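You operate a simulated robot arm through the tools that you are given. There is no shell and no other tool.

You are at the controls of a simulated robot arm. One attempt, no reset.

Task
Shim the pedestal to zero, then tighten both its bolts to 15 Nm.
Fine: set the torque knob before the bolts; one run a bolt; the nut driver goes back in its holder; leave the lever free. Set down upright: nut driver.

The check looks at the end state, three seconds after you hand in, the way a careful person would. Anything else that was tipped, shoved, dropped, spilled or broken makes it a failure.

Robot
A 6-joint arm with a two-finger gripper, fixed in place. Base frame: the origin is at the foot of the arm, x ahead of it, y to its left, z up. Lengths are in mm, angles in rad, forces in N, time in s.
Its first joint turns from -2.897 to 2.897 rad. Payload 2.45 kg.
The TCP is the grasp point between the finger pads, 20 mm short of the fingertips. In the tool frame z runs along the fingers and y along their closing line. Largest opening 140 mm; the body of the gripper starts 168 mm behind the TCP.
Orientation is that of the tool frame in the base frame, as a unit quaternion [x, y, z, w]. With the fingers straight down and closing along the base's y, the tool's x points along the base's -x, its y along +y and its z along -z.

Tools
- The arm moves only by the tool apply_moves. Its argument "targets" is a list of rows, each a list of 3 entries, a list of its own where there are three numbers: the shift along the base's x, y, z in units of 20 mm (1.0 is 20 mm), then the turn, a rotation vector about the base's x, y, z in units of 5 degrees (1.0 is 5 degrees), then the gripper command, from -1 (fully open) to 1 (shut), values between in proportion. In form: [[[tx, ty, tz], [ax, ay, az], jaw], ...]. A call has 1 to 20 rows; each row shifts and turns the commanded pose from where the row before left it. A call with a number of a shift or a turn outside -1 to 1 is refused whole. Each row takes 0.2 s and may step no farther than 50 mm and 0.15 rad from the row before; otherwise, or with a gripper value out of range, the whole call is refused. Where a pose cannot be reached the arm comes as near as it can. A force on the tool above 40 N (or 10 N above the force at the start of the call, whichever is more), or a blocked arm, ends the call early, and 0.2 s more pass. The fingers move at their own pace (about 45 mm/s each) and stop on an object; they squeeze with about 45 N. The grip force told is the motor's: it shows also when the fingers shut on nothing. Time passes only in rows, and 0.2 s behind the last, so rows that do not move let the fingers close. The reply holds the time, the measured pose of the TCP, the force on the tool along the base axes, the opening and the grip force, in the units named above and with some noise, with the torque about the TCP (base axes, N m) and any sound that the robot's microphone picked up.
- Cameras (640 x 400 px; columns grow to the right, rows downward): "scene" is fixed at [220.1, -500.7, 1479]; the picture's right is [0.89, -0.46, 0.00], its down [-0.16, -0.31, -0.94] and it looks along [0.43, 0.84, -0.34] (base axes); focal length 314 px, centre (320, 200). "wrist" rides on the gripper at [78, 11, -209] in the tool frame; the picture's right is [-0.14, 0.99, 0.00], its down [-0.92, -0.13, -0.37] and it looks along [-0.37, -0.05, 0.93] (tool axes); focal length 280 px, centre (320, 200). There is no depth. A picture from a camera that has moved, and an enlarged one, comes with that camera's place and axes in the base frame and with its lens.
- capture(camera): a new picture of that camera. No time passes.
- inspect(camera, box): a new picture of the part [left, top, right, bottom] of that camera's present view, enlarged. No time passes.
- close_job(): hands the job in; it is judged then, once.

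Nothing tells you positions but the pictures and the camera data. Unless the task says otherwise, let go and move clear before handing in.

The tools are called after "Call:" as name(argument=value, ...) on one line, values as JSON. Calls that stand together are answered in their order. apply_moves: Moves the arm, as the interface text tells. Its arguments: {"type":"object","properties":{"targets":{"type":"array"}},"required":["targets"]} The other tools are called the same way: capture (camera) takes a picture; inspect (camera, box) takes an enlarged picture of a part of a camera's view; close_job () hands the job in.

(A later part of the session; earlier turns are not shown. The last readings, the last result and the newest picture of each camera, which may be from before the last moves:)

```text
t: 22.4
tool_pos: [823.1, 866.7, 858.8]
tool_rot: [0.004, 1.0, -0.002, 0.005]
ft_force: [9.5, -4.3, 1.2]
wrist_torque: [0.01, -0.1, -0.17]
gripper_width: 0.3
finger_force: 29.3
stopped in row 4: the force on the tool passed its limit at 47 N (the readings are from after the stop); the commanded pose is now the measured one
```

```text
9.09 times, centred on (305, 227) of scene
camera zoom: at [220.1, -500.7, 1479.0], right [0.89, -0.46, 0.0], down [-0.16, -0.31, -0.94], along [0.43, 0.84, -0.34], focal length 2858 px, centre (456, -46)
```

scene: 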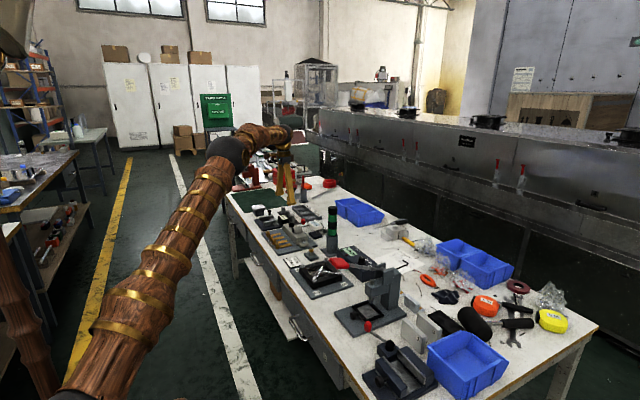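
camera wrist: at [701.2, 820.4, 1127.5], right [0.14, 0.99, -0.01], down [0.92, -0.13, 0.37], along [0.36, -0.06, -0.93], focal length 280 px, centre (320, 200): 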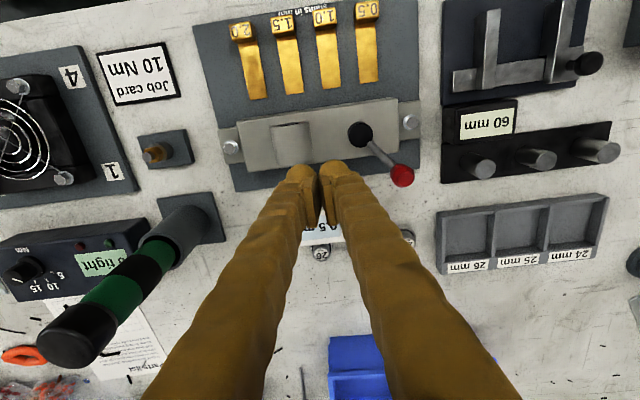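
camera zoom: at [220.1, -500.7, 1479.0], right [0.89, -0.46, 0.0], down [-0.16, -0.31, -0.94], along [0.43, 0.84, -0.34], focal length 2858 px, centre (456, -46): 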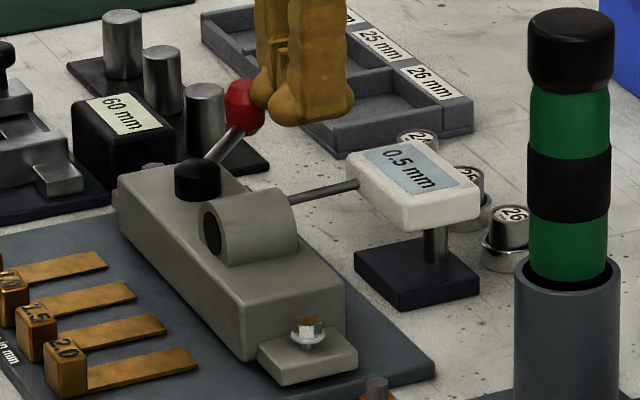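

The lever hits a hard stop near +40° and the gauge still reads 0.5 mm, so this side doesn't lift. I'll straddle the knob with the fingers part open so I can swing it back and test the other direction.

Call:
apply_moves(targets=[[[0.3, -0.4, 0.2], [0, 0, 0], 1], [[0, 0, 1], [0, 0, 0], 0.3], [[0, 0, 1], [0, 0, 0], 0.3], [[-0.7, 0.8, 0.5], [0, 0, 0], 0.3], [[-0.9, 0.9, 0], [0, 0, 0], 0.3], [[0, 0, 0], [0, 0, 0], 0.3], [[0, 0, 0], [0, 0, 0], 0.3]])

Call:
inspect(camera="wrist", box=[220, 60, 440, 280])

```text
t: 24.0
tool_pos: [794.3, 890.9, 914.0]
tool_rot: [0.003, 1.0, -0.002, 0.003]
ft_force: [-0.1, 1.0, -0.8]
wrist_torque: [0.03, -0.04, -0.01]
gripper_width: 49.1
finger_force: 0.1
```

```text
1.82 times, centred on (330, 170) of wrist
camera zoom: at [715.0, 905.9, 1120.4], right [0.14, 0.99, 0.0], down [0.92, -0.13, 0.38], along [0.37, -0.06, -0.93], focal length 510 px, centre (302, 254)
```

zoom: 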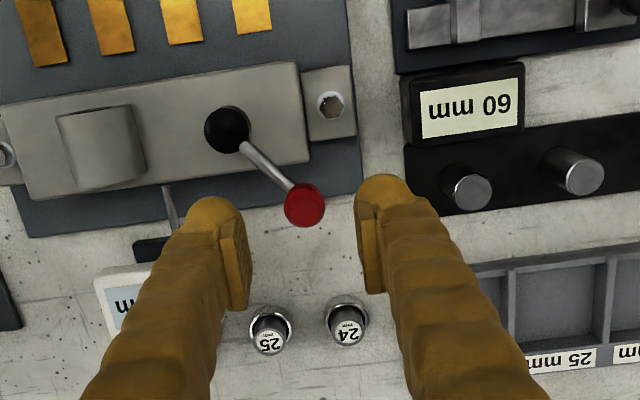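

Call:
apply_moves(targets=[[[0.1, 0.25, -0.5], [0, 0, 0], 0.3], [[0, 0, -1], [0, 0, 0], 0.3], [[0, 0, -0.7], [0, 0, 0], 0.3], [[0, 0, -0.4], [0, 0, 0], 0.3], [[0, 0, 0], [0, 0, 0], 0.3]])

Call:
inspect(camera="wrist", box=[220, 60, 440, 280])

```text
t: 25.2
tool_pos: [796.8, 898.6, 861.2]
tool_rot: [0.004, 1.0, -0.003, 0.004]
ft_force: [0.1, 1.1, -0.2]
wrist_torque: [0.03, 0.0, -0.02]
gripper_width: 48.9
finger_force: 0.1
```

```text
1.82 times, centred on (330, 170) of wrist
camera zoom: at [716.6, 912.2, 1067.9], right [0.14, 0.99, 0.0], down [0.92, -0.13, 0.38], along [0.37, -0.06, -0.93], focal length 510 px, centre (302, 254)
```

zoom: 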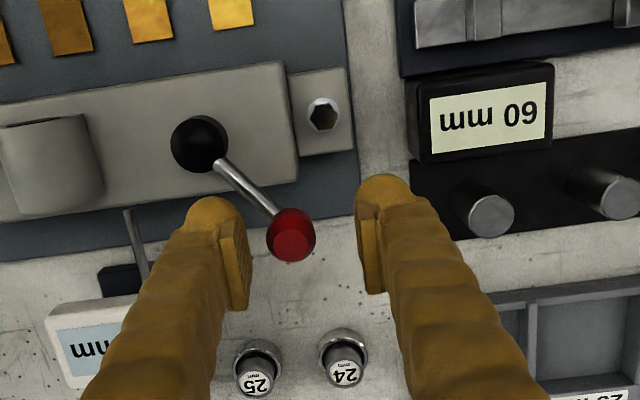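

Call:
apply_moves(targets=[[[0, -0.6, 0], [0, 0, 0], 0.3], [[0, -0.6, 0], [0, 0, 0], 0.3], [[0, -0.6, 0], [0, 0, 0], 0.3], [[0, -0.6, 0], [0, 0, 0], 0.3], [[0, -0.6, 0], [0, 0, 0], 0.3], [[0, -0.6, 0], [0, 0, 0], 0.3], [[0, -0.6, 0], [0, 0, 0], 0.3], [[0, 0, 0], [0, 0, 0], 0.3]])

Call:
inspect(camera="wrist", box=[220, 60, 440, 280])

Call:
inspect(camera="scene", box=[270, 205, 340, 249])

```text
t: 27.0
tool_pos: [795.4, 814.0, 859.4]
tool_rot: [0.003, 1.0, -0.003, 0.004]
ft_force: [0.6, 0.6, 0.7]
wrist_torque: [0.02, -0.03, 0.04]
gripper_width: 49.1
finger_force: 0.3
```

```text
1.82 times, centred on (330, 170) of wrist
camera zoom: at [717.0, 827.3, 1067.2], right [0.14, 0.99, 0.0], down [0.92, -0.13, 0.38], along [0.37, -0.06, -0.93], focal length 510 px, centre (302, 254)
```

zoom: 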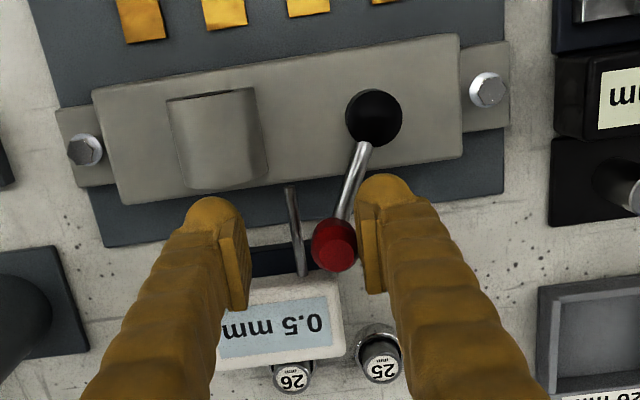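

```text
9.09 times, centred on (305, 227) of scene
camera zoom: at [220.1, -500.7, 1479.0], right [0.89, -0.46, 0.0], down [-0.16, -0.31, -0.94], along [0.43, 0.84, -0.34], focal length 2858 px, centre (456, -46)
```

zoom: 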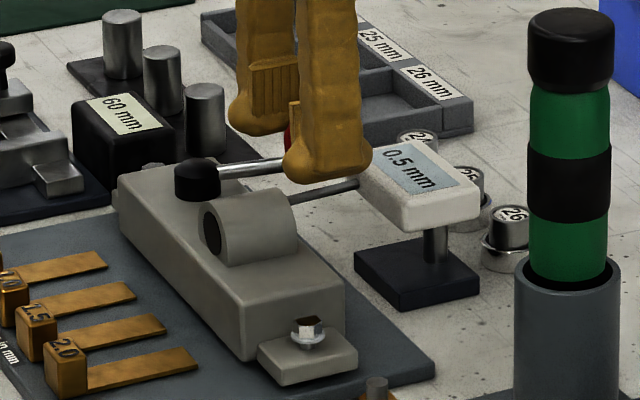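

Call:
apply_moves(targets=[[[0, -0.4, 0], [0, 0, 0], 0.3], [[0, -0.4, 0], [0, 0, 0], 0.3], [[0, -0.4, 0], [0, 0, 0], 0.3], [[0, 0, 0], [0, 0, 0], 0.3]])

Call:
inspect(camera="wrist", box=[220, 60, 440, 280])

Call:
inspect(camera="scene", box=[270, 205, 340, 249])

```text
t: 27.9
tool_pos: [794.0, 796.2, 863.6]
tool_rot: [0.002, 1.0, 0.002, 0.005]
ft_force: [-1.8, 29.1, 8.6]
wrist_torque: [0.73, -0.2, 0.34]
gripper_width: 69.9
finger_force: 15.5
stopped in row 4: the force on the tool passed its limit at 41 N (the readings are from after the stop); the commanded pose is now the measured one
```

```text
1.82 times, centred on (330, 170) of wrist
camera zoom: at [714.0, 807.6, 1070.4], right [0.14, 0.99, 0.01], down [0.92, -0.13, 0.38], along [0.38, -0.05, -0.93], focal length 510 px, centre (302, 254)
```

zoom: 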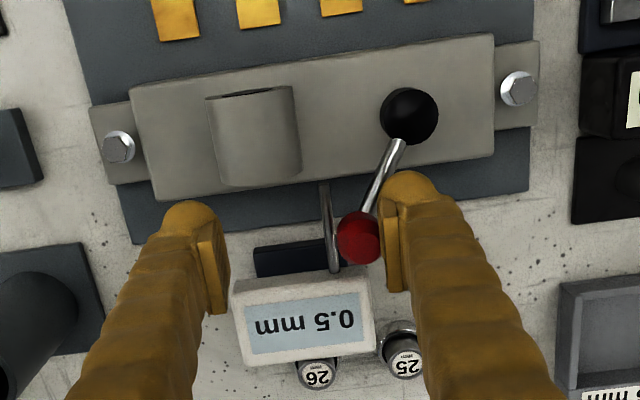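

```text
9.09 times, centred on (305, 227) of scene
camera zoom: at [220.1, -500.7, 1479.0], right [0.89, -0.46, 0.0], down [-0.16, -0.31, -0.94], along [0.43, 0.84, -0.34], focal length 2858 px, centre (456, -46)
```

zoom: 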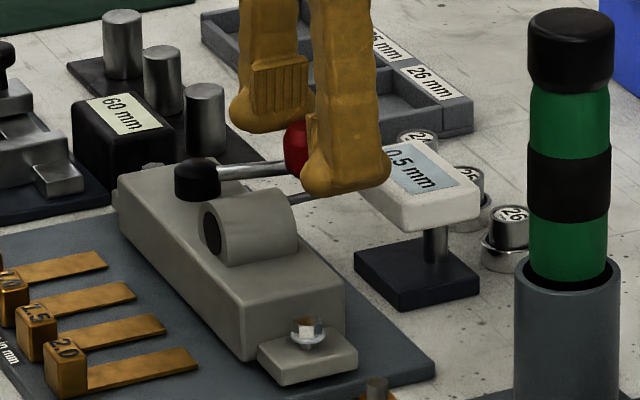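

The lever has about 70° of travel, from −30° (where it started) to +40°, and the gauge reads 0.5 mm at both ends. I'll back off the pressure and take a high-zoom reference of the pedestal in this position, to compare against the other end.

Call:
apply_moves(targets=[[[0, 0.3, 0], [0, 0, 0], 0.3], [[0, 0, 0.5], [0, 0, 0], 0.3], [[0, 0, 1], [0, 0, 0], 0.3], [[0, 0, 1], [0, 0, 0], 0.3], [[0, 0, 0], [0, 0, 0], 0.3]])

Call:
inspect(camera="scene", box=[288, 228, 313, 248])

Call:
inspect(camera="scene", box=[275, 215, 325, 255])

Call:
capture(camera="wrist")

```text
t: 29.1
tool_pos: [795.1, 800.3, 911.2]
tool_rot: [0.002, 1.0, 0.0, 0.004]
ft_force: [0.7, 0.4, 0.5]
wrist_torque: [0.01, 0.02, 0.0]
gripper_width: 48.9
finger_force: 0.0
```

```text
16.00 times, centred on (300, 238) of scene
camera zoom: at [220.1, -500.7, 1479.0], right [0.89, -0.46, 0.0], down [-0.16, -0.31, -0.94], along [0.43, 0.84, -0.34], focal length 5030 px, centre (632, -408)
```

zoom: 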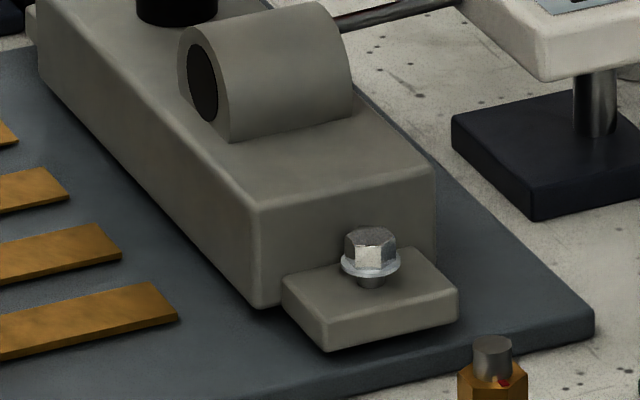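

```text
10.00 times, centred on (300, 235) of scene
camera zoom: at [220.1, -500.7, 1479.0], right [0.89, -0.46, 0.0], down [-0.16, -0.31, -0.94], along [0.43, 0.84, -0.34], focal length 3144 px, centre (520, -150)
```

zoom: 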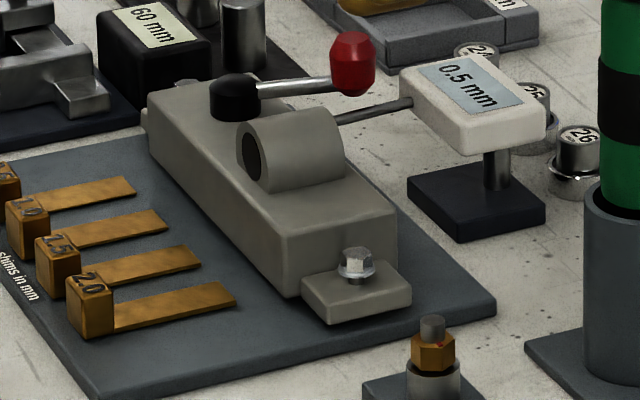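

```text
taken
camera wrist: at [715.7, 812.8, 1118.3], right [0.14, 0.99, 0.0], down [0.92, -0.13, 0.38], along [0.37, -0.05, -0.93], focal length 280 px, centre (320, 200)
```

wrist: 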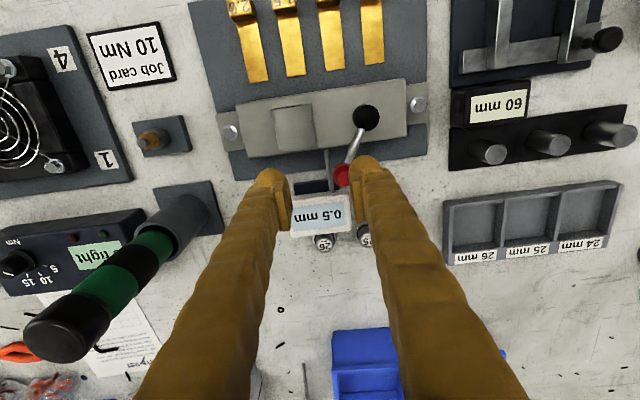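

Call:
apply_moves(targets=[[[0.4, 1, 0], [0, 0, 0], 0.3], [[0.1, 0.2, -0.5], [0, 0, 0], 0.3], [[0, 0, -1], [0, 0, 0], 0.3], [[0, 0, -0.6], [0, 0, 0], 0.3], [[0, 0, -0.3], [0, 0, 0], 0.3], [[0, 0.5, 0], [0, 0, 0], 0.3], [[0, 0.6, 0], [0, 0, 0], 0.3], [[0, 0.6, 0], [0, 0, 0], 0.3], [[0, 0.6, 0], [0, 0, 0], 0.3], [[0, 0.6, 0], [0, 0, 0], 0.3], [[0, 0.6, 0], [0, 0, 0], 0.3], [[-0.2, 0.4, 0], [0, 0, 0], 0.3], [[0, 0, 0], [0, 0, 0], 0.3]])

Call:
inspect(camera="wrist", box=[220, 60, 440, 280])

Call:
inspect(camera="scene", box=[275, 215, 325, 255])

Call:
inspect(camera="scene", box=[288, 228, 313, 248])

```text
t: 31.9
tool_pos: [800.5, 901.4, 862.0]
tool_rot: [0.003, 1.0, 0.0, 0.004]
ft_force: [0.7, 0.4, 0.1]
wrist_torque: [-0.01, 0.0, 0.01]
gripper_width: 49.1
finger_force: 0.2
```

```text
1.82 times, centred on (330, 170) of wrist
camera zoom: at [721.6, 913.2, 1070.0], right [0.14, 0.99, 0.0], down [0.92, -0.13, 0.38], along [0.37, -0.05, -0.93], focal length 510 px, centre (302, 254)
```

zoom: 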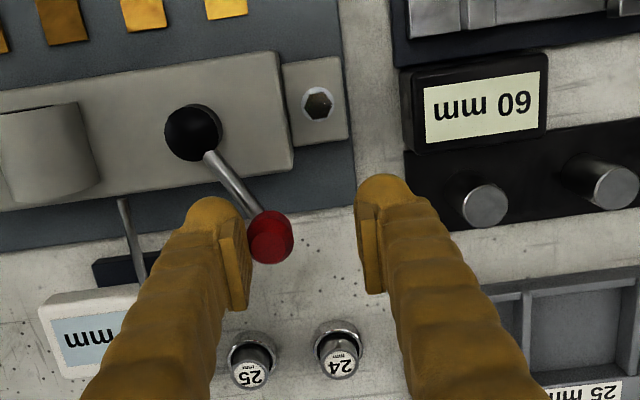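

```text
10.00 times, centred on (300, 235) of scene
camera zoom: at [220.1, -500.7, 1479.0], right [0.89, -0.46, 0.0], down [-0.16, -0.31, -0.94], along [0.43, 0.84, -0.34], focal length 3144 px, centre (520, -150)
```

zoom: 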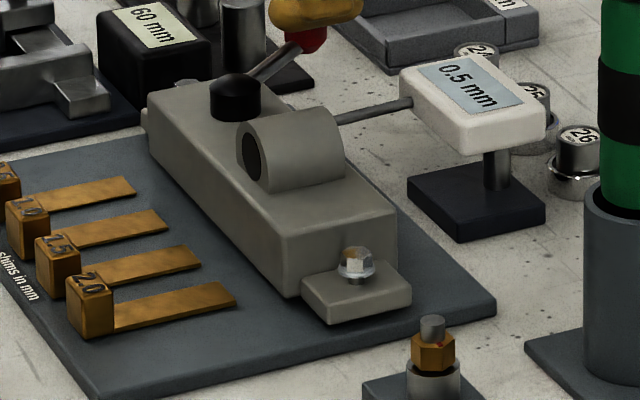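

```text
16.00 times, centred on (300, 238) of scene
camera zoom: at [220.1, -500.7, 1479.0], right [0.89, -0.46, 0.0], down [-0.16, -0.31, -0.94], along [0.43, 0.84, -0.34], focal length 5030 px, centre (632, -408)
```

zoom: 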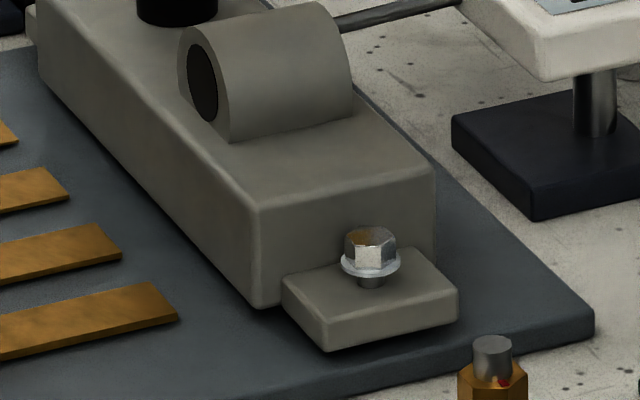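

No lift at all between the two lever positions: the pedestal's pixels are identical. I'll tilt the wrist and look along +x at a low angle, to see how the pedestal sits on its plate and where a shim would enter.

Call:
apply_moves(targets=[[[0, 0, 1], [0, 0, 0], 0.3], [[0, 0, 1], [0, 0, 0], 0.3], [[-0.5, -0.5, 1], [0, 0, 0], 0.3], [[-1, -0.7, 1], [0, 0, 0], -1], [[-1, -0.7, 0], [0, -1, 0], -1], [[-1, -0.7, 0], [0, -1, 0], -1], [[-1, -0.7, 0], [0, -1, 0], -1], [[-1, -0.7, -0.3], [0, -1, 0], -1], [[-0.7, -0.2, -0.5], [0, -1, 0], -1], [[-0.3, 0, -0.5], [0, -1, 0], -1], [[0, 0, -0.7], [0, -1, 0], -1], [[0, 0, -0.7], [0, -1, 0], -1], [[0, 0, 0], [0, -1, 0], -1], [[0, 0, 0], [0, 0, 0], -1]])

Call:
capture(camera="wrist")

Call:
capture(camera="scene")

```text
t: 34.9
tool_pos: [670.4, 817.2, 889.5]
tool_rot: [0.003, 0.922, 0.0, 0.387]
ft_force: [-0.3, 0.0, 0.1]
wrist_torque: [0.01, -0.02, -0.06]
gripper_width: 139.7
finger_force: 0.0
```

```text
taken
camera wrist: at [466.4, 829.5, 979.0], right [0.1, 0.99, 0.1], down [0.38, -0.13, 0.92], along [0.92, -0.05, -0.39], focal length 280 px, centre (320, 200)
```

wrist: 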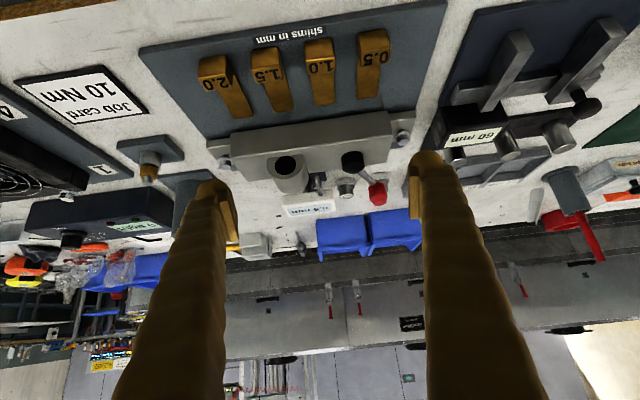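

```text
taken
```

scene: 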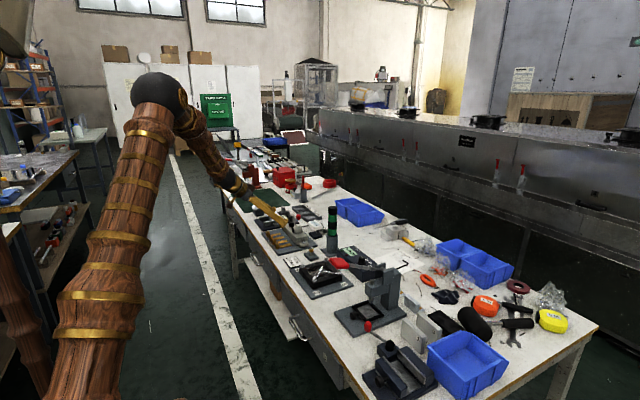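

Call:
inspect(camera="wrist", box=[200, 90, 420, 220])

Call:
inspect(camera="wrist", box=[200, 100, 310, 180])

Call:
inspect(camera="wrist", box=[310, 90, 420, 170])

Call:
inspect(camera="wrist", box=[190, 20, 400, 120])

```text
2.91 times, centred on (310, 155) of wrist
camera zoom: at [466.4, 829.5, 979.0], right [0.1, 0.99, 0.1], down [0.38, -0.13, 0.92], along [0.92, -0.05, -0.39], focal length 816 px, centre (349, 331)
```

zoom: 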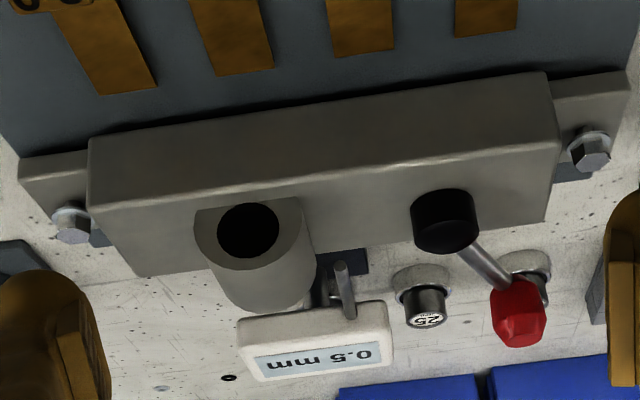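

```text
5.00 times, centred on (255, 140) of wrist
camera zoom: at [466.4, 829.5, 979.0], right [0.1, 0.99, 0.1], down [0.38, -0.13, 0.92], along [0.92, -0.05, -0.39], focal length 1402 px, centre (645, 500)
```

zoom: 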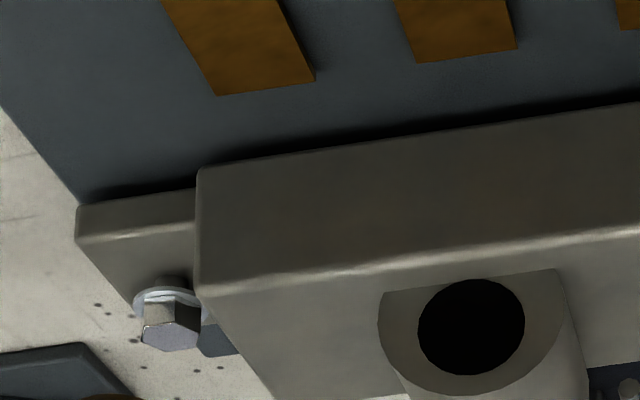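

```text
5.00 times, centred on (365, 130) of wrist
camera zoom: at [466.4, 829.5, 979.0], right [0.1, 0.99, 0.1], down [0.38, -0.13, 0.92], along [0.92, -0.05, -0.39], focal length 1402 px, centre (95, 550)
```

zoom: 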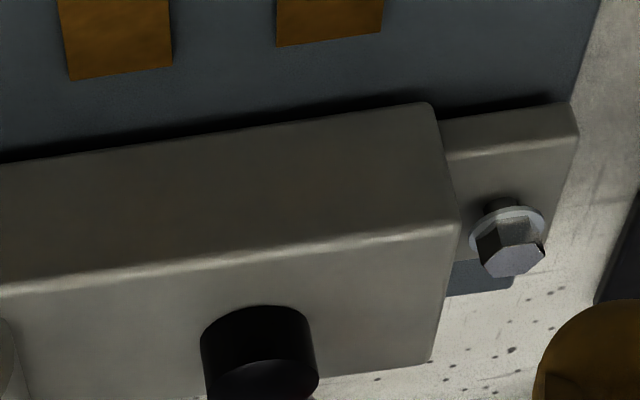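

```text
3.05 times, centred on (295, 70) of wrist
camera zoom: at [466.4, 829.5, 979.0], right [0.1, 0.99, 0.1], down [0.38, -0.13, 0.92], along [0.92, -0.05, -0.39], focal length 854 px, centre (396, 596)
```

zoom: 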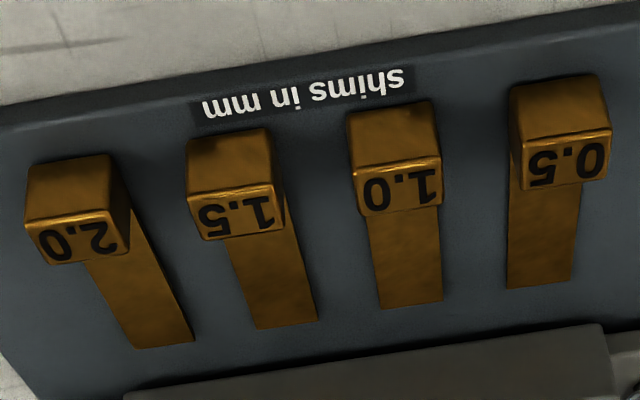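

Call:
apply_moves(targets=[[[0, 0, -0.6], [0, -1, 0], -1], [[0, 0, -0.6], [0, -1, 0], -1], [[0, 0, -0.6], [0, -1, 0], -1], [[0, 0, -0.4], [0, -0.5, 0], -1], [[0, 0, 0], [0, 0, 0], -1]])

Call:
capture(camera="wrist")

Call:
inspect(camera="wrist", box=[220, 90, 320, 180])

Call:
inspect(camera="wrist", box=[310, 80, 410, 170])

```text
t: 36.1
tool_pos: [669.4, 817.5, 846.3]
tool_rot: [0.003, 0.853, 0.0, 0.522]
ft_force: [0.7, 1.1, -0.6]
wrist_torque: [0.0, 0.02, 0.03]
gripper_width: 140.2
finger_force: 0.0
```

```text
taken
camera wrist: at [449.0, 829.2, 869.6], right [0.07, 0.99, 0.13], down [0.09, -0.13, 0.99], along [0.99, -0.05, -0.1], focal length 280 px, centre (320, 200)
```

wrist: 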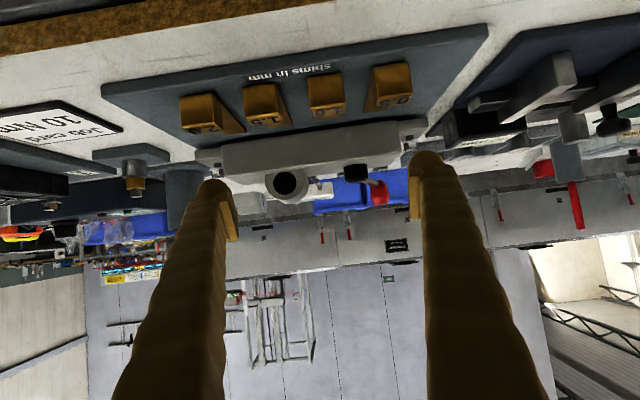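

```text
4.44 times, centred on (270, 135) of wrist
camera zoom: at [449.0, 829.2, 869.6], right [0.07, 0.99, 0.13], down [0.09, -0.13, 0.99], along [0.99, -0.05, -0.1], focal length 1246 px, centre (542, 489)
```

zoom: 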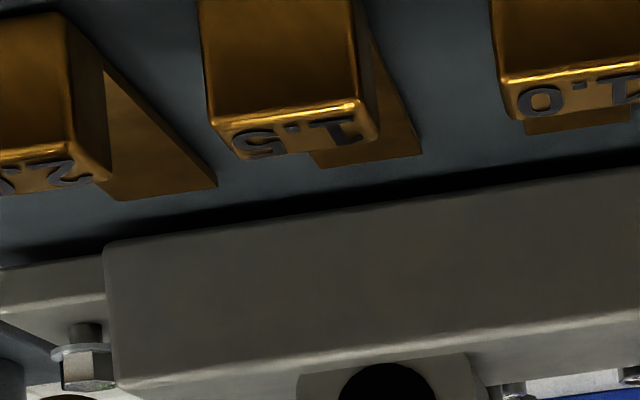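

```text
4.44 times, centred on (360, 125) of wrist
camera zoom: at [449.0, 829.2, 869.6], right [0.07, 0.99, 0.13], down [0.09, -0.13, 0.99], along [0.99, -0.05, -0.1], focal length 1246 px, centre (142, 533)
```

zoom: 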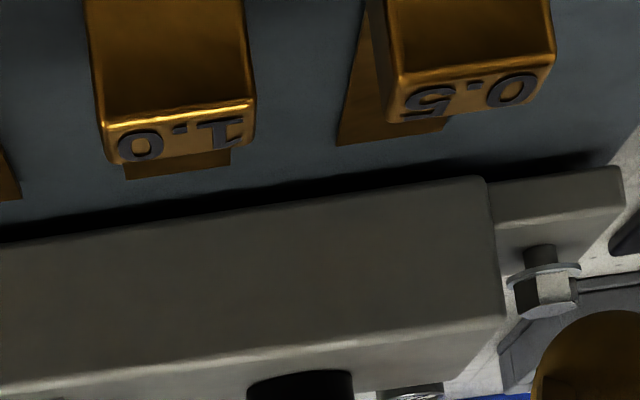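

Call:
inspect(camera="wrist", box=[300, 110, 340, 140])

Call:
inspect(camera="wrist", box=[380, 105, 415, 135])

Call:
inspect(camera="wrist", box=[190, 130, 230, 165])

Call:
inspect(camera="wrist", box=[290, 140, 400, 220])

```text
13.33 times, centred on (320, 125) of wrist
camera zoom: at [449.0, 829.2, 869.6], right [0.07, 0.99, 0.13], down [0.09, -0.13, 0.99], along [0.99, -0.05, -0.1], focal length 3738 px, centre (320, 1200)
```

zoom: 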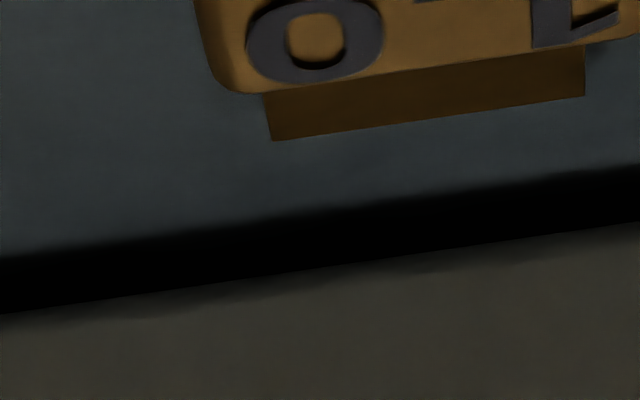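

```text
13.33 times, centred on (398, 120) of wrist
camera zoom: at [449.0, 829.2, 869.6], right [0.07, 0.99, 0.13], down [0.09, -0.13, 0.99], along [0.99, -0.05, -0.1], focal length 3738 px, centre (-713, 1267)
```

zoom: 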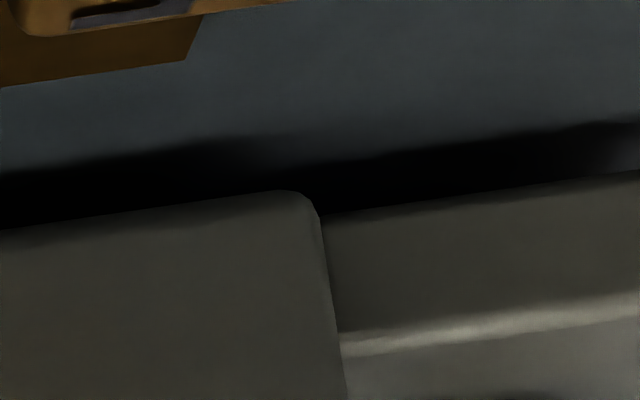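

```text
11.43 times, centred on (210, 148) of wrist
camera zoom: at [449.0, 829.2, 869.6], right [0.07, 0.99, 0.13], down [0.09, -0.13, 0.99], along [0.99, -0.05, -0.1], focal length 3204 px, centre (1577, 800)
```

zoom: 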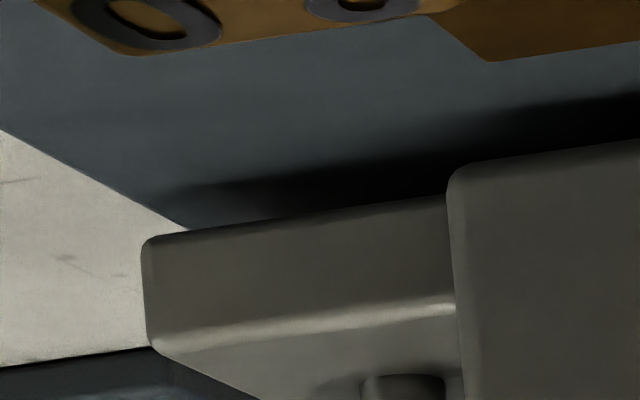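

```text
5.00 times, centred on (345, 180) of wrist
camera zoom: at [449.0, 829.2, 869.6], right [0.07, 0.99, 0.13], down [0.09, -0.13, 0.99], along [0.99, -0.05, -0.1], focal length 1402 px, centre (195, 300)
```

zoom: 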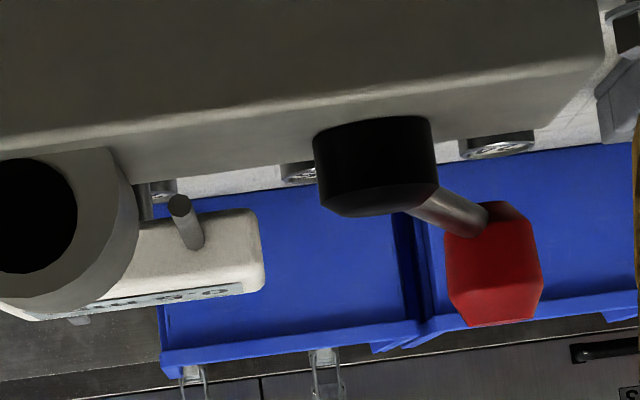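

There's only a narrow dark line under the pedestal, and nothing marks the lever ends. I'll go back over the knob and press gently and slowly against the +40° end, reading the force and gauge, to see whether it's a stop or the start of a lift.

Call:
apply_moves(targets=[[[0, 0, 1], [0, 1, 0], 0.3], [[0, 0, 1], [0, 1, 0], 0.3], [[0, 0.3, 1], [0, 1, 0], 0.3], [[0.5, 0.3, 0.8], [0, 1, 0], 0.3], [[0.7, 0.4, 0.2], [0, 1, 0], 0.3], [[0.7, 0.4, 0], [0, 1, 0], 0.3], [[0.7, 0.4, 0], [0, 1, 0], 0.3], [[0.7, 0.4, 0], [0, 1, 0], 0.3], [[0.7, 0.4, 0], [0, 1, 0], 0.3], [[0.7, 0.4, 0], [0, 1, 0], 0.3], [[0.7, 0.3, 0], [0, 1, 0], 0.3], [[0.7, 0.3, 0], [0, 1, 0], 0.3], [[0.2, 0, 0], [0, 0.5, 0], 0.3], [[0, 0, 0], [0, 0, 0], 0.3]])

Call:
inspect(camera="wrist", box=[220, 60, 440, 280])

```text
t: 39.1
tool_pos: [795.2, 888.7, 925.4]
tool_rot: [0.003, 1.0, -0.001, 0.004]
ft_force: [0.0, -0.9, -1.0]
wrist_torque: [-0.01, 0.04, 0.03]
gripper_width: 49.0
finger_force: 0.1
```

```text
1.82 times, centred on (330, 170) of wrist
camera zoom: at [717.3, 901.0, 1132.9], right [0.14, 0.99, 0.0], down [0.92, -0.13, 0.38], along [0.37, -0.05, -0.93], focal length 510 px, centre (302, 254)
```

zoom: 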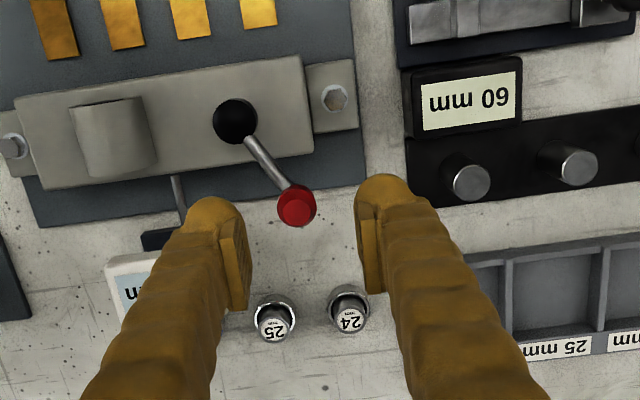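

Call:
apply_moves(targets=[[[0.25, 0, -1], [0, 0, 0], 0.3], [[0, 0, -1], [0, 0, 0], 0.3], [[0, 0, -0.8], [0, 0, 0], 0.3], [[0, 0, -0.5], [0, 0, 0], 0.3], [[0, 0, 0], [0, 0, 0], 1], [[0, 0, 0], [0, 0, 0], 1], [[0, 0, 0], [0, 0, 0], 1], [[0, 0, 0], [0, 0, 0], 1]])

Call:
inspect(camera="wrist", box=[220, 60, 440, 280])

Call:
inspect(camera="scene", box=[275, 215, 325, 255])

```text
t: 40.9
tool_pos: [802.0, 888.4, 859.6]
tool_rot: [0.003, 1.0, 0.0, 0.004]
ft_force: [-1.0, -1.3, 1.3]
wrist_torque: [-0.03, 0.04, 0.01]
gripper_width: 19.1
finger_force: 44.3
```

```text
1.82 times, centred on (330, 170) of wrist
camera zoom: at [723.0, 900.4, 1066.6], right [0.14, 0.99, 0.0], down [0.92, -0.13, 0.38], along [0.37, -0.05, -0.93], focal length 510 px, centre (302, 254)
```

zoom: 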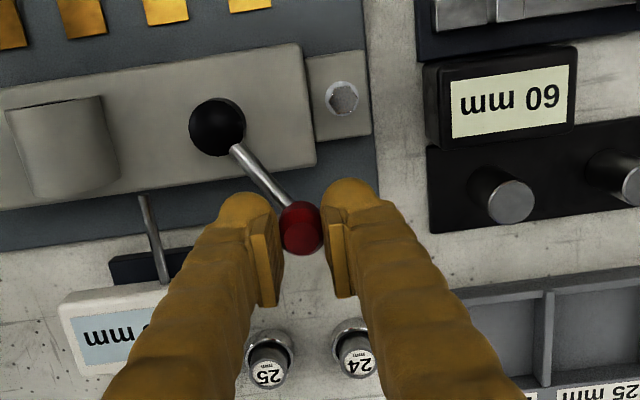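

```text
10.00 times, centred on (300, 235) of scene
camera zoom: at [220.1, -500.7, 1479.0], right [0.89, -0.46, 0.0], down [-0.16, -0.31, -0.94], along [0.43, 0.84, -0.34], focal length 3144 px, centre (520, -150)
```

zoom: 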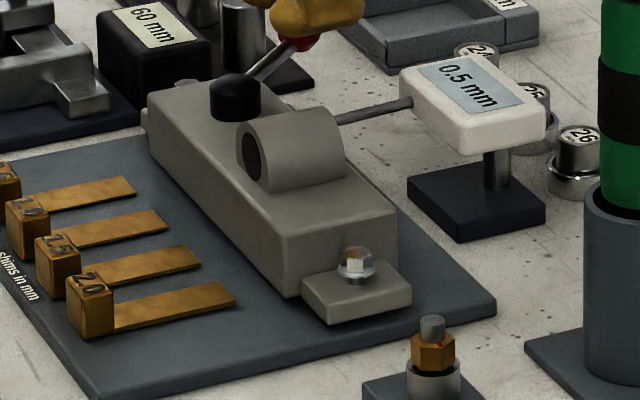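

I have the knob gripped at about +33°. Now I'll turn it slowly along its arc toward the + end.

Call:
apply_moves(targets=[[[-0.06, 0.09, 0], [0, 0, 0], 1], [[-0.06, 0.08, 0], [0, 0, 0], 1], [[-0.06, 0.08, 0], [0, 0, 0], 1], [[-0.06, 0.08, 0], [0, 0, 0], 1], [[-0.06, 0.07, 0], [0, 0, 0], 1], [[-0.06, 0.07, 0], [0, 0, 0], 1], [[0, 0, 0], [0, 0, 0], 1]])

Call:
inspect(camera="scene", box=[275, 215, 325, 255])

```text
t: 42.0
tool_pos: [797.9, 893.7, 862.3]
tool_rot: [0.002, 1.0, -0.002, 0.005]
ft_force: [-5.8, -13.6, 6.4]
wrist_torque: [-0.23, 0.23, -0.06]
gripper_width: 17.1
finger_force: 42.4
stopped in row 5: the force on the tool passed its limit at 44 N (the readings are from after the stop); the commanded pose is now the measured one
```

```text
10.00 times, centred on (300, 235) of scene
camera zoom: at [220.1, -500.7, 1479.0], right [0.89, -0.46, 0.0], down [-0.16, -0.31, -0.94], along [0.43, 0.84, -0.34], focal length 3144 px, centre (520, -150)
```

zoom: 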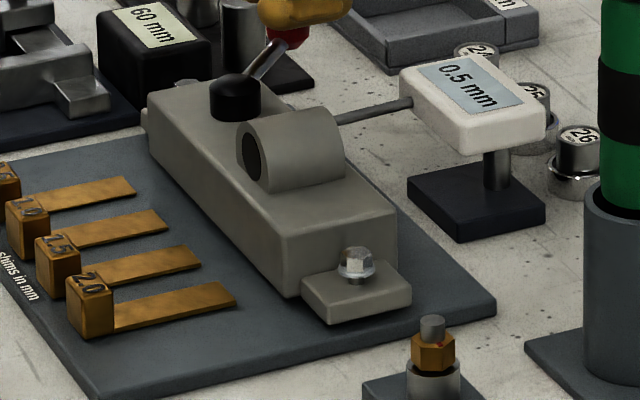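

Call:
inspect(camera="scene", box=[275, 215, 325, 246])

Call:
capture(camera="scene")

```text
12.80 times, centred on (300, 230) of scene
camera zoom: at [220.1, -500.7, 1479.0], right [0.89, -0.46, 0.0], down [-0.16, -0.31, -0.94], along [0.43, 0.84, -0.34], focal length 4024 px, centre (576, -190)
```

zoom: 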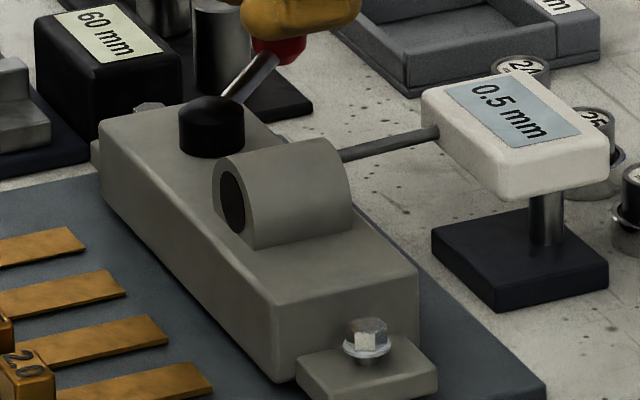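

```text
taken
```

scene: 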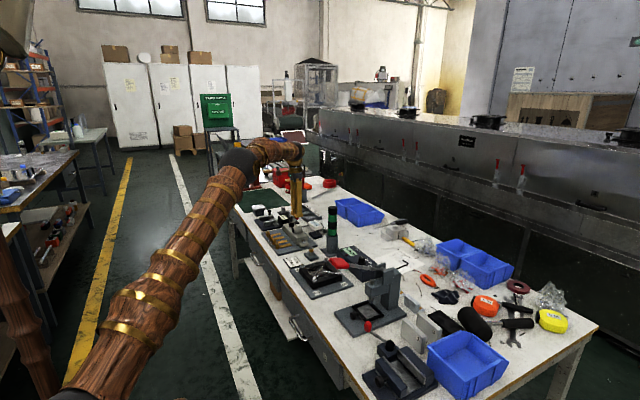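

The +40° end is a hard stop too, and the pedestal looks exactly as it did at the start, so the lever doesn't lift anything. It's more likely a clamp that I've now swung counter-clockwise. I'll release it and study the shims from above.

Call:
apply_moves(targets=[[[0, 0, 0], [0, 0, 0], 0.3], [[0, 0, 0], [0, 0, 0], 0.3], [[0, 0, 0], [0, 0, 0], 0.3], [[0, 0, 1], [0, 0, 0], 0.3], [[0, 0, 1], [0, 0, 0], 0.3], [[-0.5, 0, 1], [0, 0, 0], 0.3], [[-1, -0.5, 1], [0, 0, 0], 0.3], [[-1, -0.5, 0], [0, 0, 0], 0.3], [[-1, -0.5, 0], [0, 0, 0], 0.3], [[-1, -0.5, 0], [0, 0, 0], 0.3], [[-1, -0.5, 0], [0, 0, 0], 0.3], [[-0.5, 0, 0], [0, 0, 0], 0.3], [[0, 0, 0], [0, 0, 0], 0.3]])

Call:
capture(camera="wrist")

Call:
inspect(camera="wrist", box=[230, 70, 410, 240])

Call:
inspect(camera="scene", box=[262, 222, 302, 254])

```text
t: 44.9
tool_pos: [676.5, 844.4, 942.2]
tool_rot: [0.003, 1.0, -0.001, 0.005]
ft_force: [-0.1, 0.0, -0.7]
wrist_torque: [-0.02, 0.02, 0.01]
gripper_width: 49.1
finger_force: 0.0
```

```text
taken
camera wrist: at [597.7, 856.5, 1149.1], right [0.14, 0.99, 0.0], down [0.92, -0.13, 0.38], along [0.37, -0.05, -0.93], focal length 280 px, centre (320, 200)
```

wrist: 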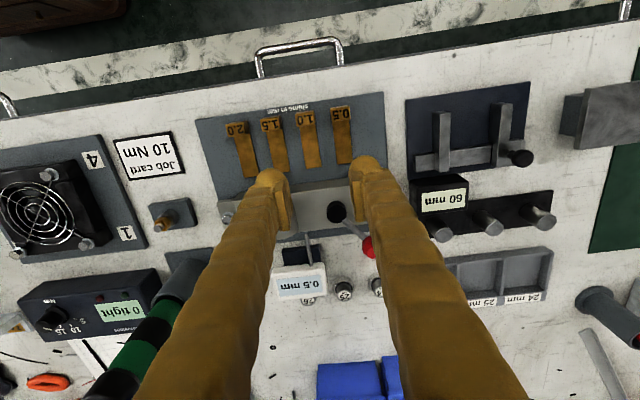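

```text
2.35 times, centred on (320, 155) of wrist
camera zoom: at [597.7, 856.5, 1149.1], right [0.14, 0.99, 0.0], down [0.92, -0.13, 0.38], along [0.37, -0.05, -0.93], focal length 660 px, centre (320, 306)
```

zoom: 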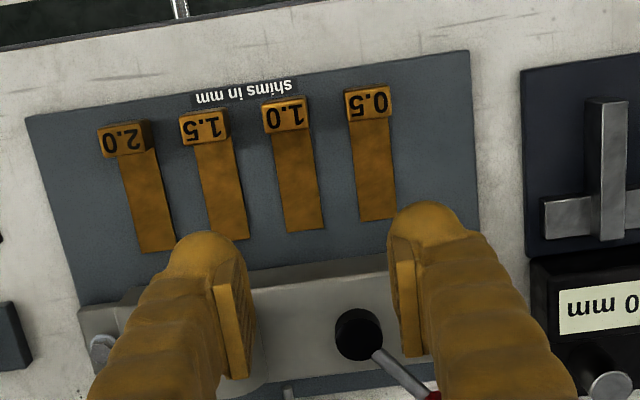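

```text
12.50 times, centred on (282, 238) of scene
camera zoom: at [220.1, -500.7, 1479.0], right [0.89, -0.46, 0.0], down [-0.16, -0.31, -0.94], along [0.43, 0.84, -0.34], focal length 3930 px, centre (795, -275)
```

zoom: 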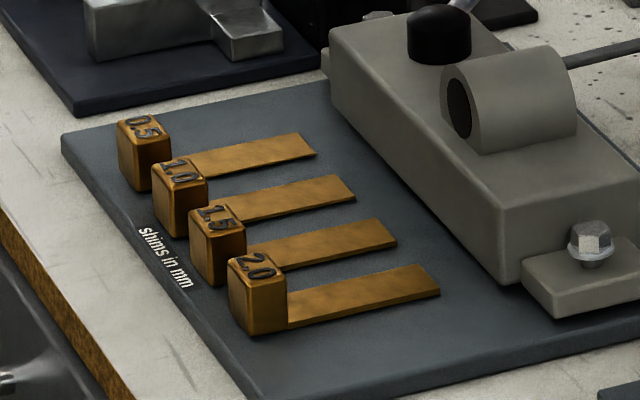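

The shims' grip blocks are about 19 mm tall, with tabs pointing at the pedestal and resting just short of it. Before picking one I want to know whether there's a real gap under the pedestal, so I'll take a very low grazing view.

Call:
apply_moves(targets=[[[-0.3, -0.1, 0], [0, -1, 0], -1], [[-0.3, -0.1, 0], [0, -1, 0], -1], [[-0.3, -0.1, 0], [0, -1, 0], -1], [[-0.3, -0.1, 0], [0, -1, 0], -1], [[-0.3, -0.1, 0], [0, -1, 0], -1], [[-0.3, -0.1, 0], [0, -1, 0], -1], [[-0.3, -0.1, -0.2], [0, -1, 0], -1], [[-0.3, -0.1, -0.3], [0, -1, 0], -1], [[-0.3, -0.1, -0.4], [0, -1, 0], -1], [[-0.3, -0.1, -0.5], [0, -1, 0], -1], [[0, -0.1, -0.5], [0, -1, 0], -1], [[0, -0.1, -0.5], [0, -1, 0], -1], [[0, 0, -0.5], [0, -1, 0], -1], [[0, 0, -0.5], [0, -1, 0], -1], [[0, 0, -0.5], [0, -1, 0], -1], [[0, 0, 0], [0, 0, 0], -1]])

Call:
capture(camera="wrist")

Call:
capture(camera="scene")

```text
t: 48.2
tool_pos: [617.6, 821.3, 863.7]
tool_rot: [0.003, 0.79, 0.001, 0.612]
ft_force: [0.1, -0.3, 0.3]
wrist_torque: [0.01, 0.02, 0.01]
gripper_width: 140.1
finger_force: 0.0
```

```text
taken
camera wrist: at [396.6, 833.3, 838.2], right [0.04, 0.99, 0.14], down [-0.13, -0.13, 0.98], along [0.99, -0.05, 0.12], focal length 280 px, centre (320, 200)
```

wrist: 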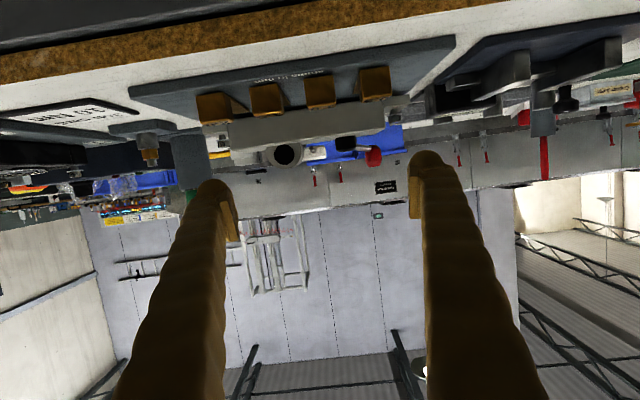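

```text
taken
```

scene: 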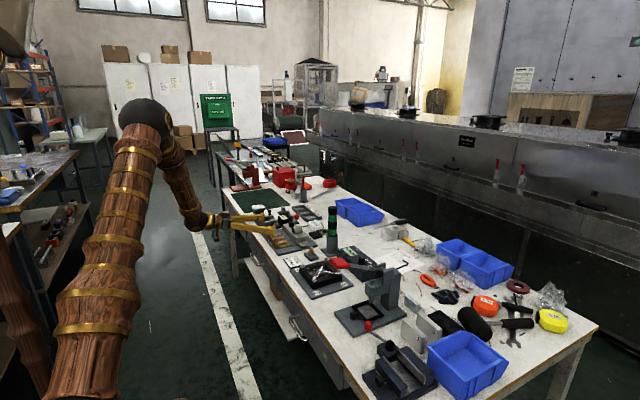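

Call:
apply_moves(targets=[[[0, 0, -0.5], [0, 0, 0], -1], [[0, 0, -0.5], [0, 0, 0], -1], [[0, 0, -0.5], [0, 0, 0], -1], [[0, 0, 0], [0, 0, 0], -1]])

Call:
inspect(camera="wrist", box=[190, 70, 310, 180])

Call:
inspect(camera="wrist", box=[290, 60, 410, 170])

Call:
inspect(camera="wrist", box=[360, 95, 420, 145])

Call:
inspect(camera="wrist", box=[190, 110, 250, 160])

```text
t: 49.2
tool_pos: [618.5, 821.3, 833.1]
tool_rot: [0.003, 0.79, 0.0, 0.613]
ft_force: [0.6, 0.6, 0.5]
wrist_torque: [-0.02, 0.01, -0.01]
gripper_width: 139.9
finger_force: 0.0
```

```text
3.64 times, centred on (250, 125) of wrist
camera zoom: at [397.4, 832.8, 808.2], right [0.04, 0.99, 0.14], down [-0.13, -0.13, 0.98], along [0.99, -0.05, 0.12], focal length 1020 px, centre (574, 473)
```

zoom: 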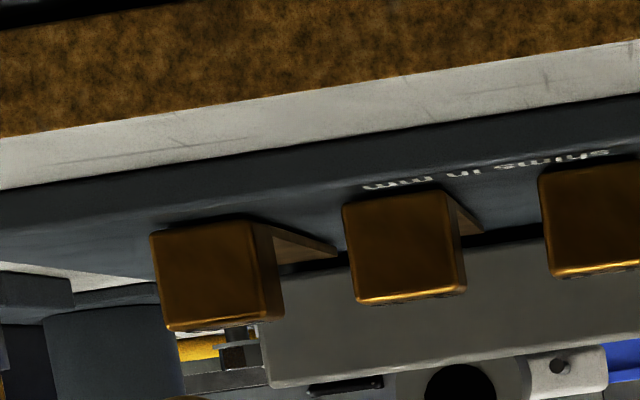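

```text
3.64 times, centred on (350, 115) of wrist
camera zoom: at [397.4, 832.8, 808.2], right [0.04, 0.99, 0.14], down [-0.13, -0.13, 0.98], along [0.99, -0.05, 0.12], focal length 1020 px, centre (211, 509)
```

zoom: 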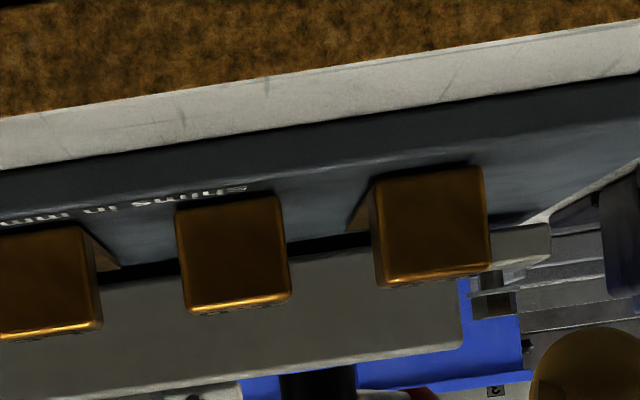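

```text
8.00 times, centred on (390, 120) of wrist
camera zoom: at [397.4, 832.8, 808.2], right [0.04, 0.99, 0.14], down [-0.13, -0.13, 0.98], along [0.99, -0.05, 0.12], focal length 2243 px, centre (-240, 840)
```

zoom: 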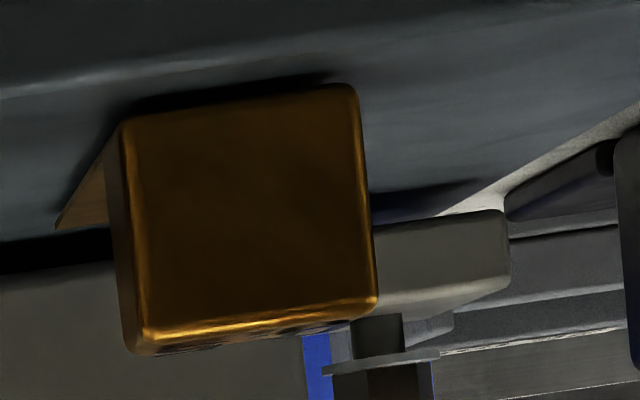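

```text
8.00 times, centred on (220, 135) of wrist
camera zoom: at [397.4, 832.8, 808.2], right [0.04, 0.99, 0.14], down [-0.13, -0.13, 0.98], along [0.99, -0.05, 0.12], focal length 2243 px, centre (1120, 720)
```

zoom: 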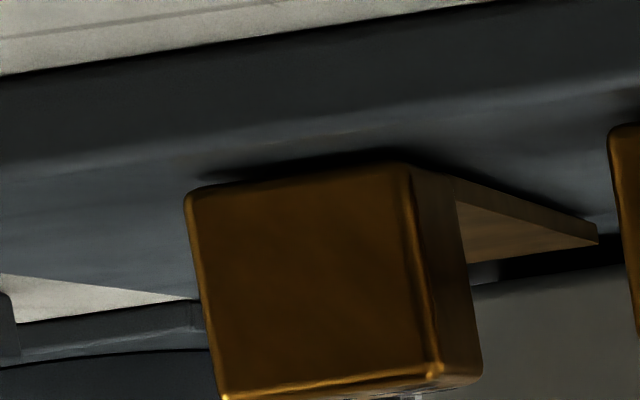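

Call:
inspect(camera="scene", box=[292, 236, 310, 248])

Call:
inspect(camera="scene", box=[280, 226, 304, 246])

Call:
inspect(camera="wrist", box=[230, 120, 270, 150])

```text
16.00 times, centred on (301, 242) of scene
camera zoom: at [220.1, -500.7, 1479.0], right [0.89, -0.46, 0.0], down [-0.16, -0.31, -0.94], along [0.43, 0.84, -0.34], focal length 5030 px, centre (624, -472)
```

zoom: 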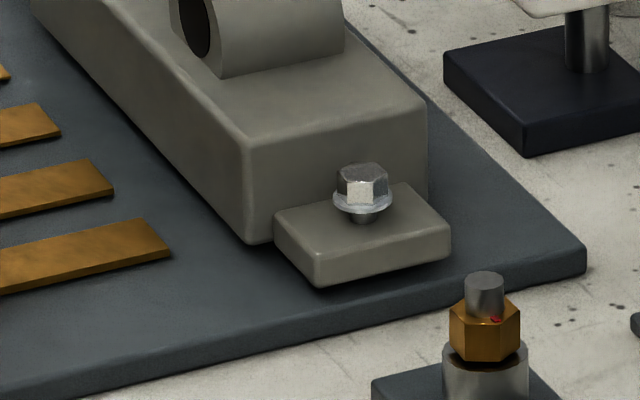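

```text
16.00 times, centred on (292, 236) of scene
camera zoom: at [220.1, -500.7, 1479.0], right [0.89, -0.46, 0.0], down [-0.16, -0.31, -0.94], along [0.43, 0.84, -0.34], focal length 5030 px, centre (768, -376)
```

zoom: 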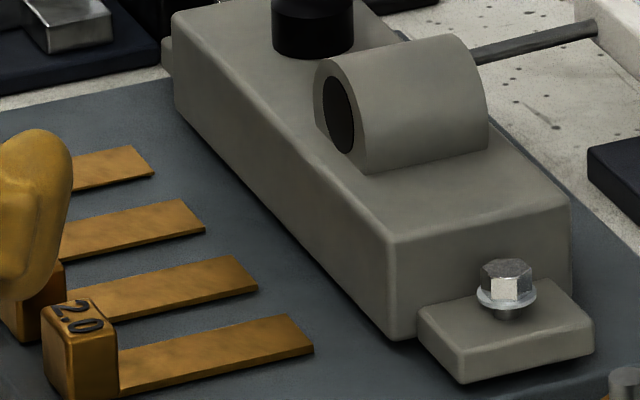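

```text
13.33 times, centred on (250, 135) of wrist
camera zoom: at [397.4, 832.8, 808.2], right [0.04, 0.99, 0.14], down [-0.13, -0.13, 0.98], along [0.99, -0.05, 0.12], focal length 3738 px, centre (1253, 1067)
```

zoom: 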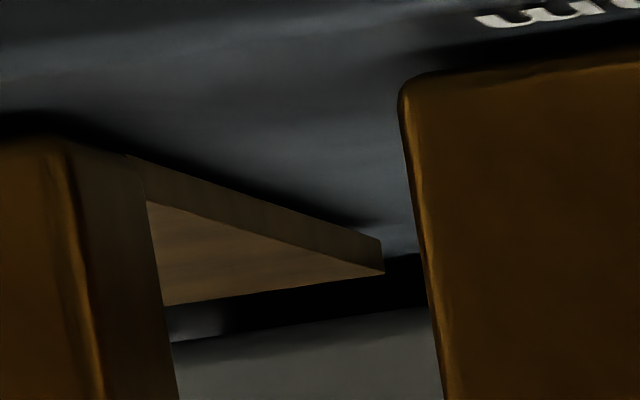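

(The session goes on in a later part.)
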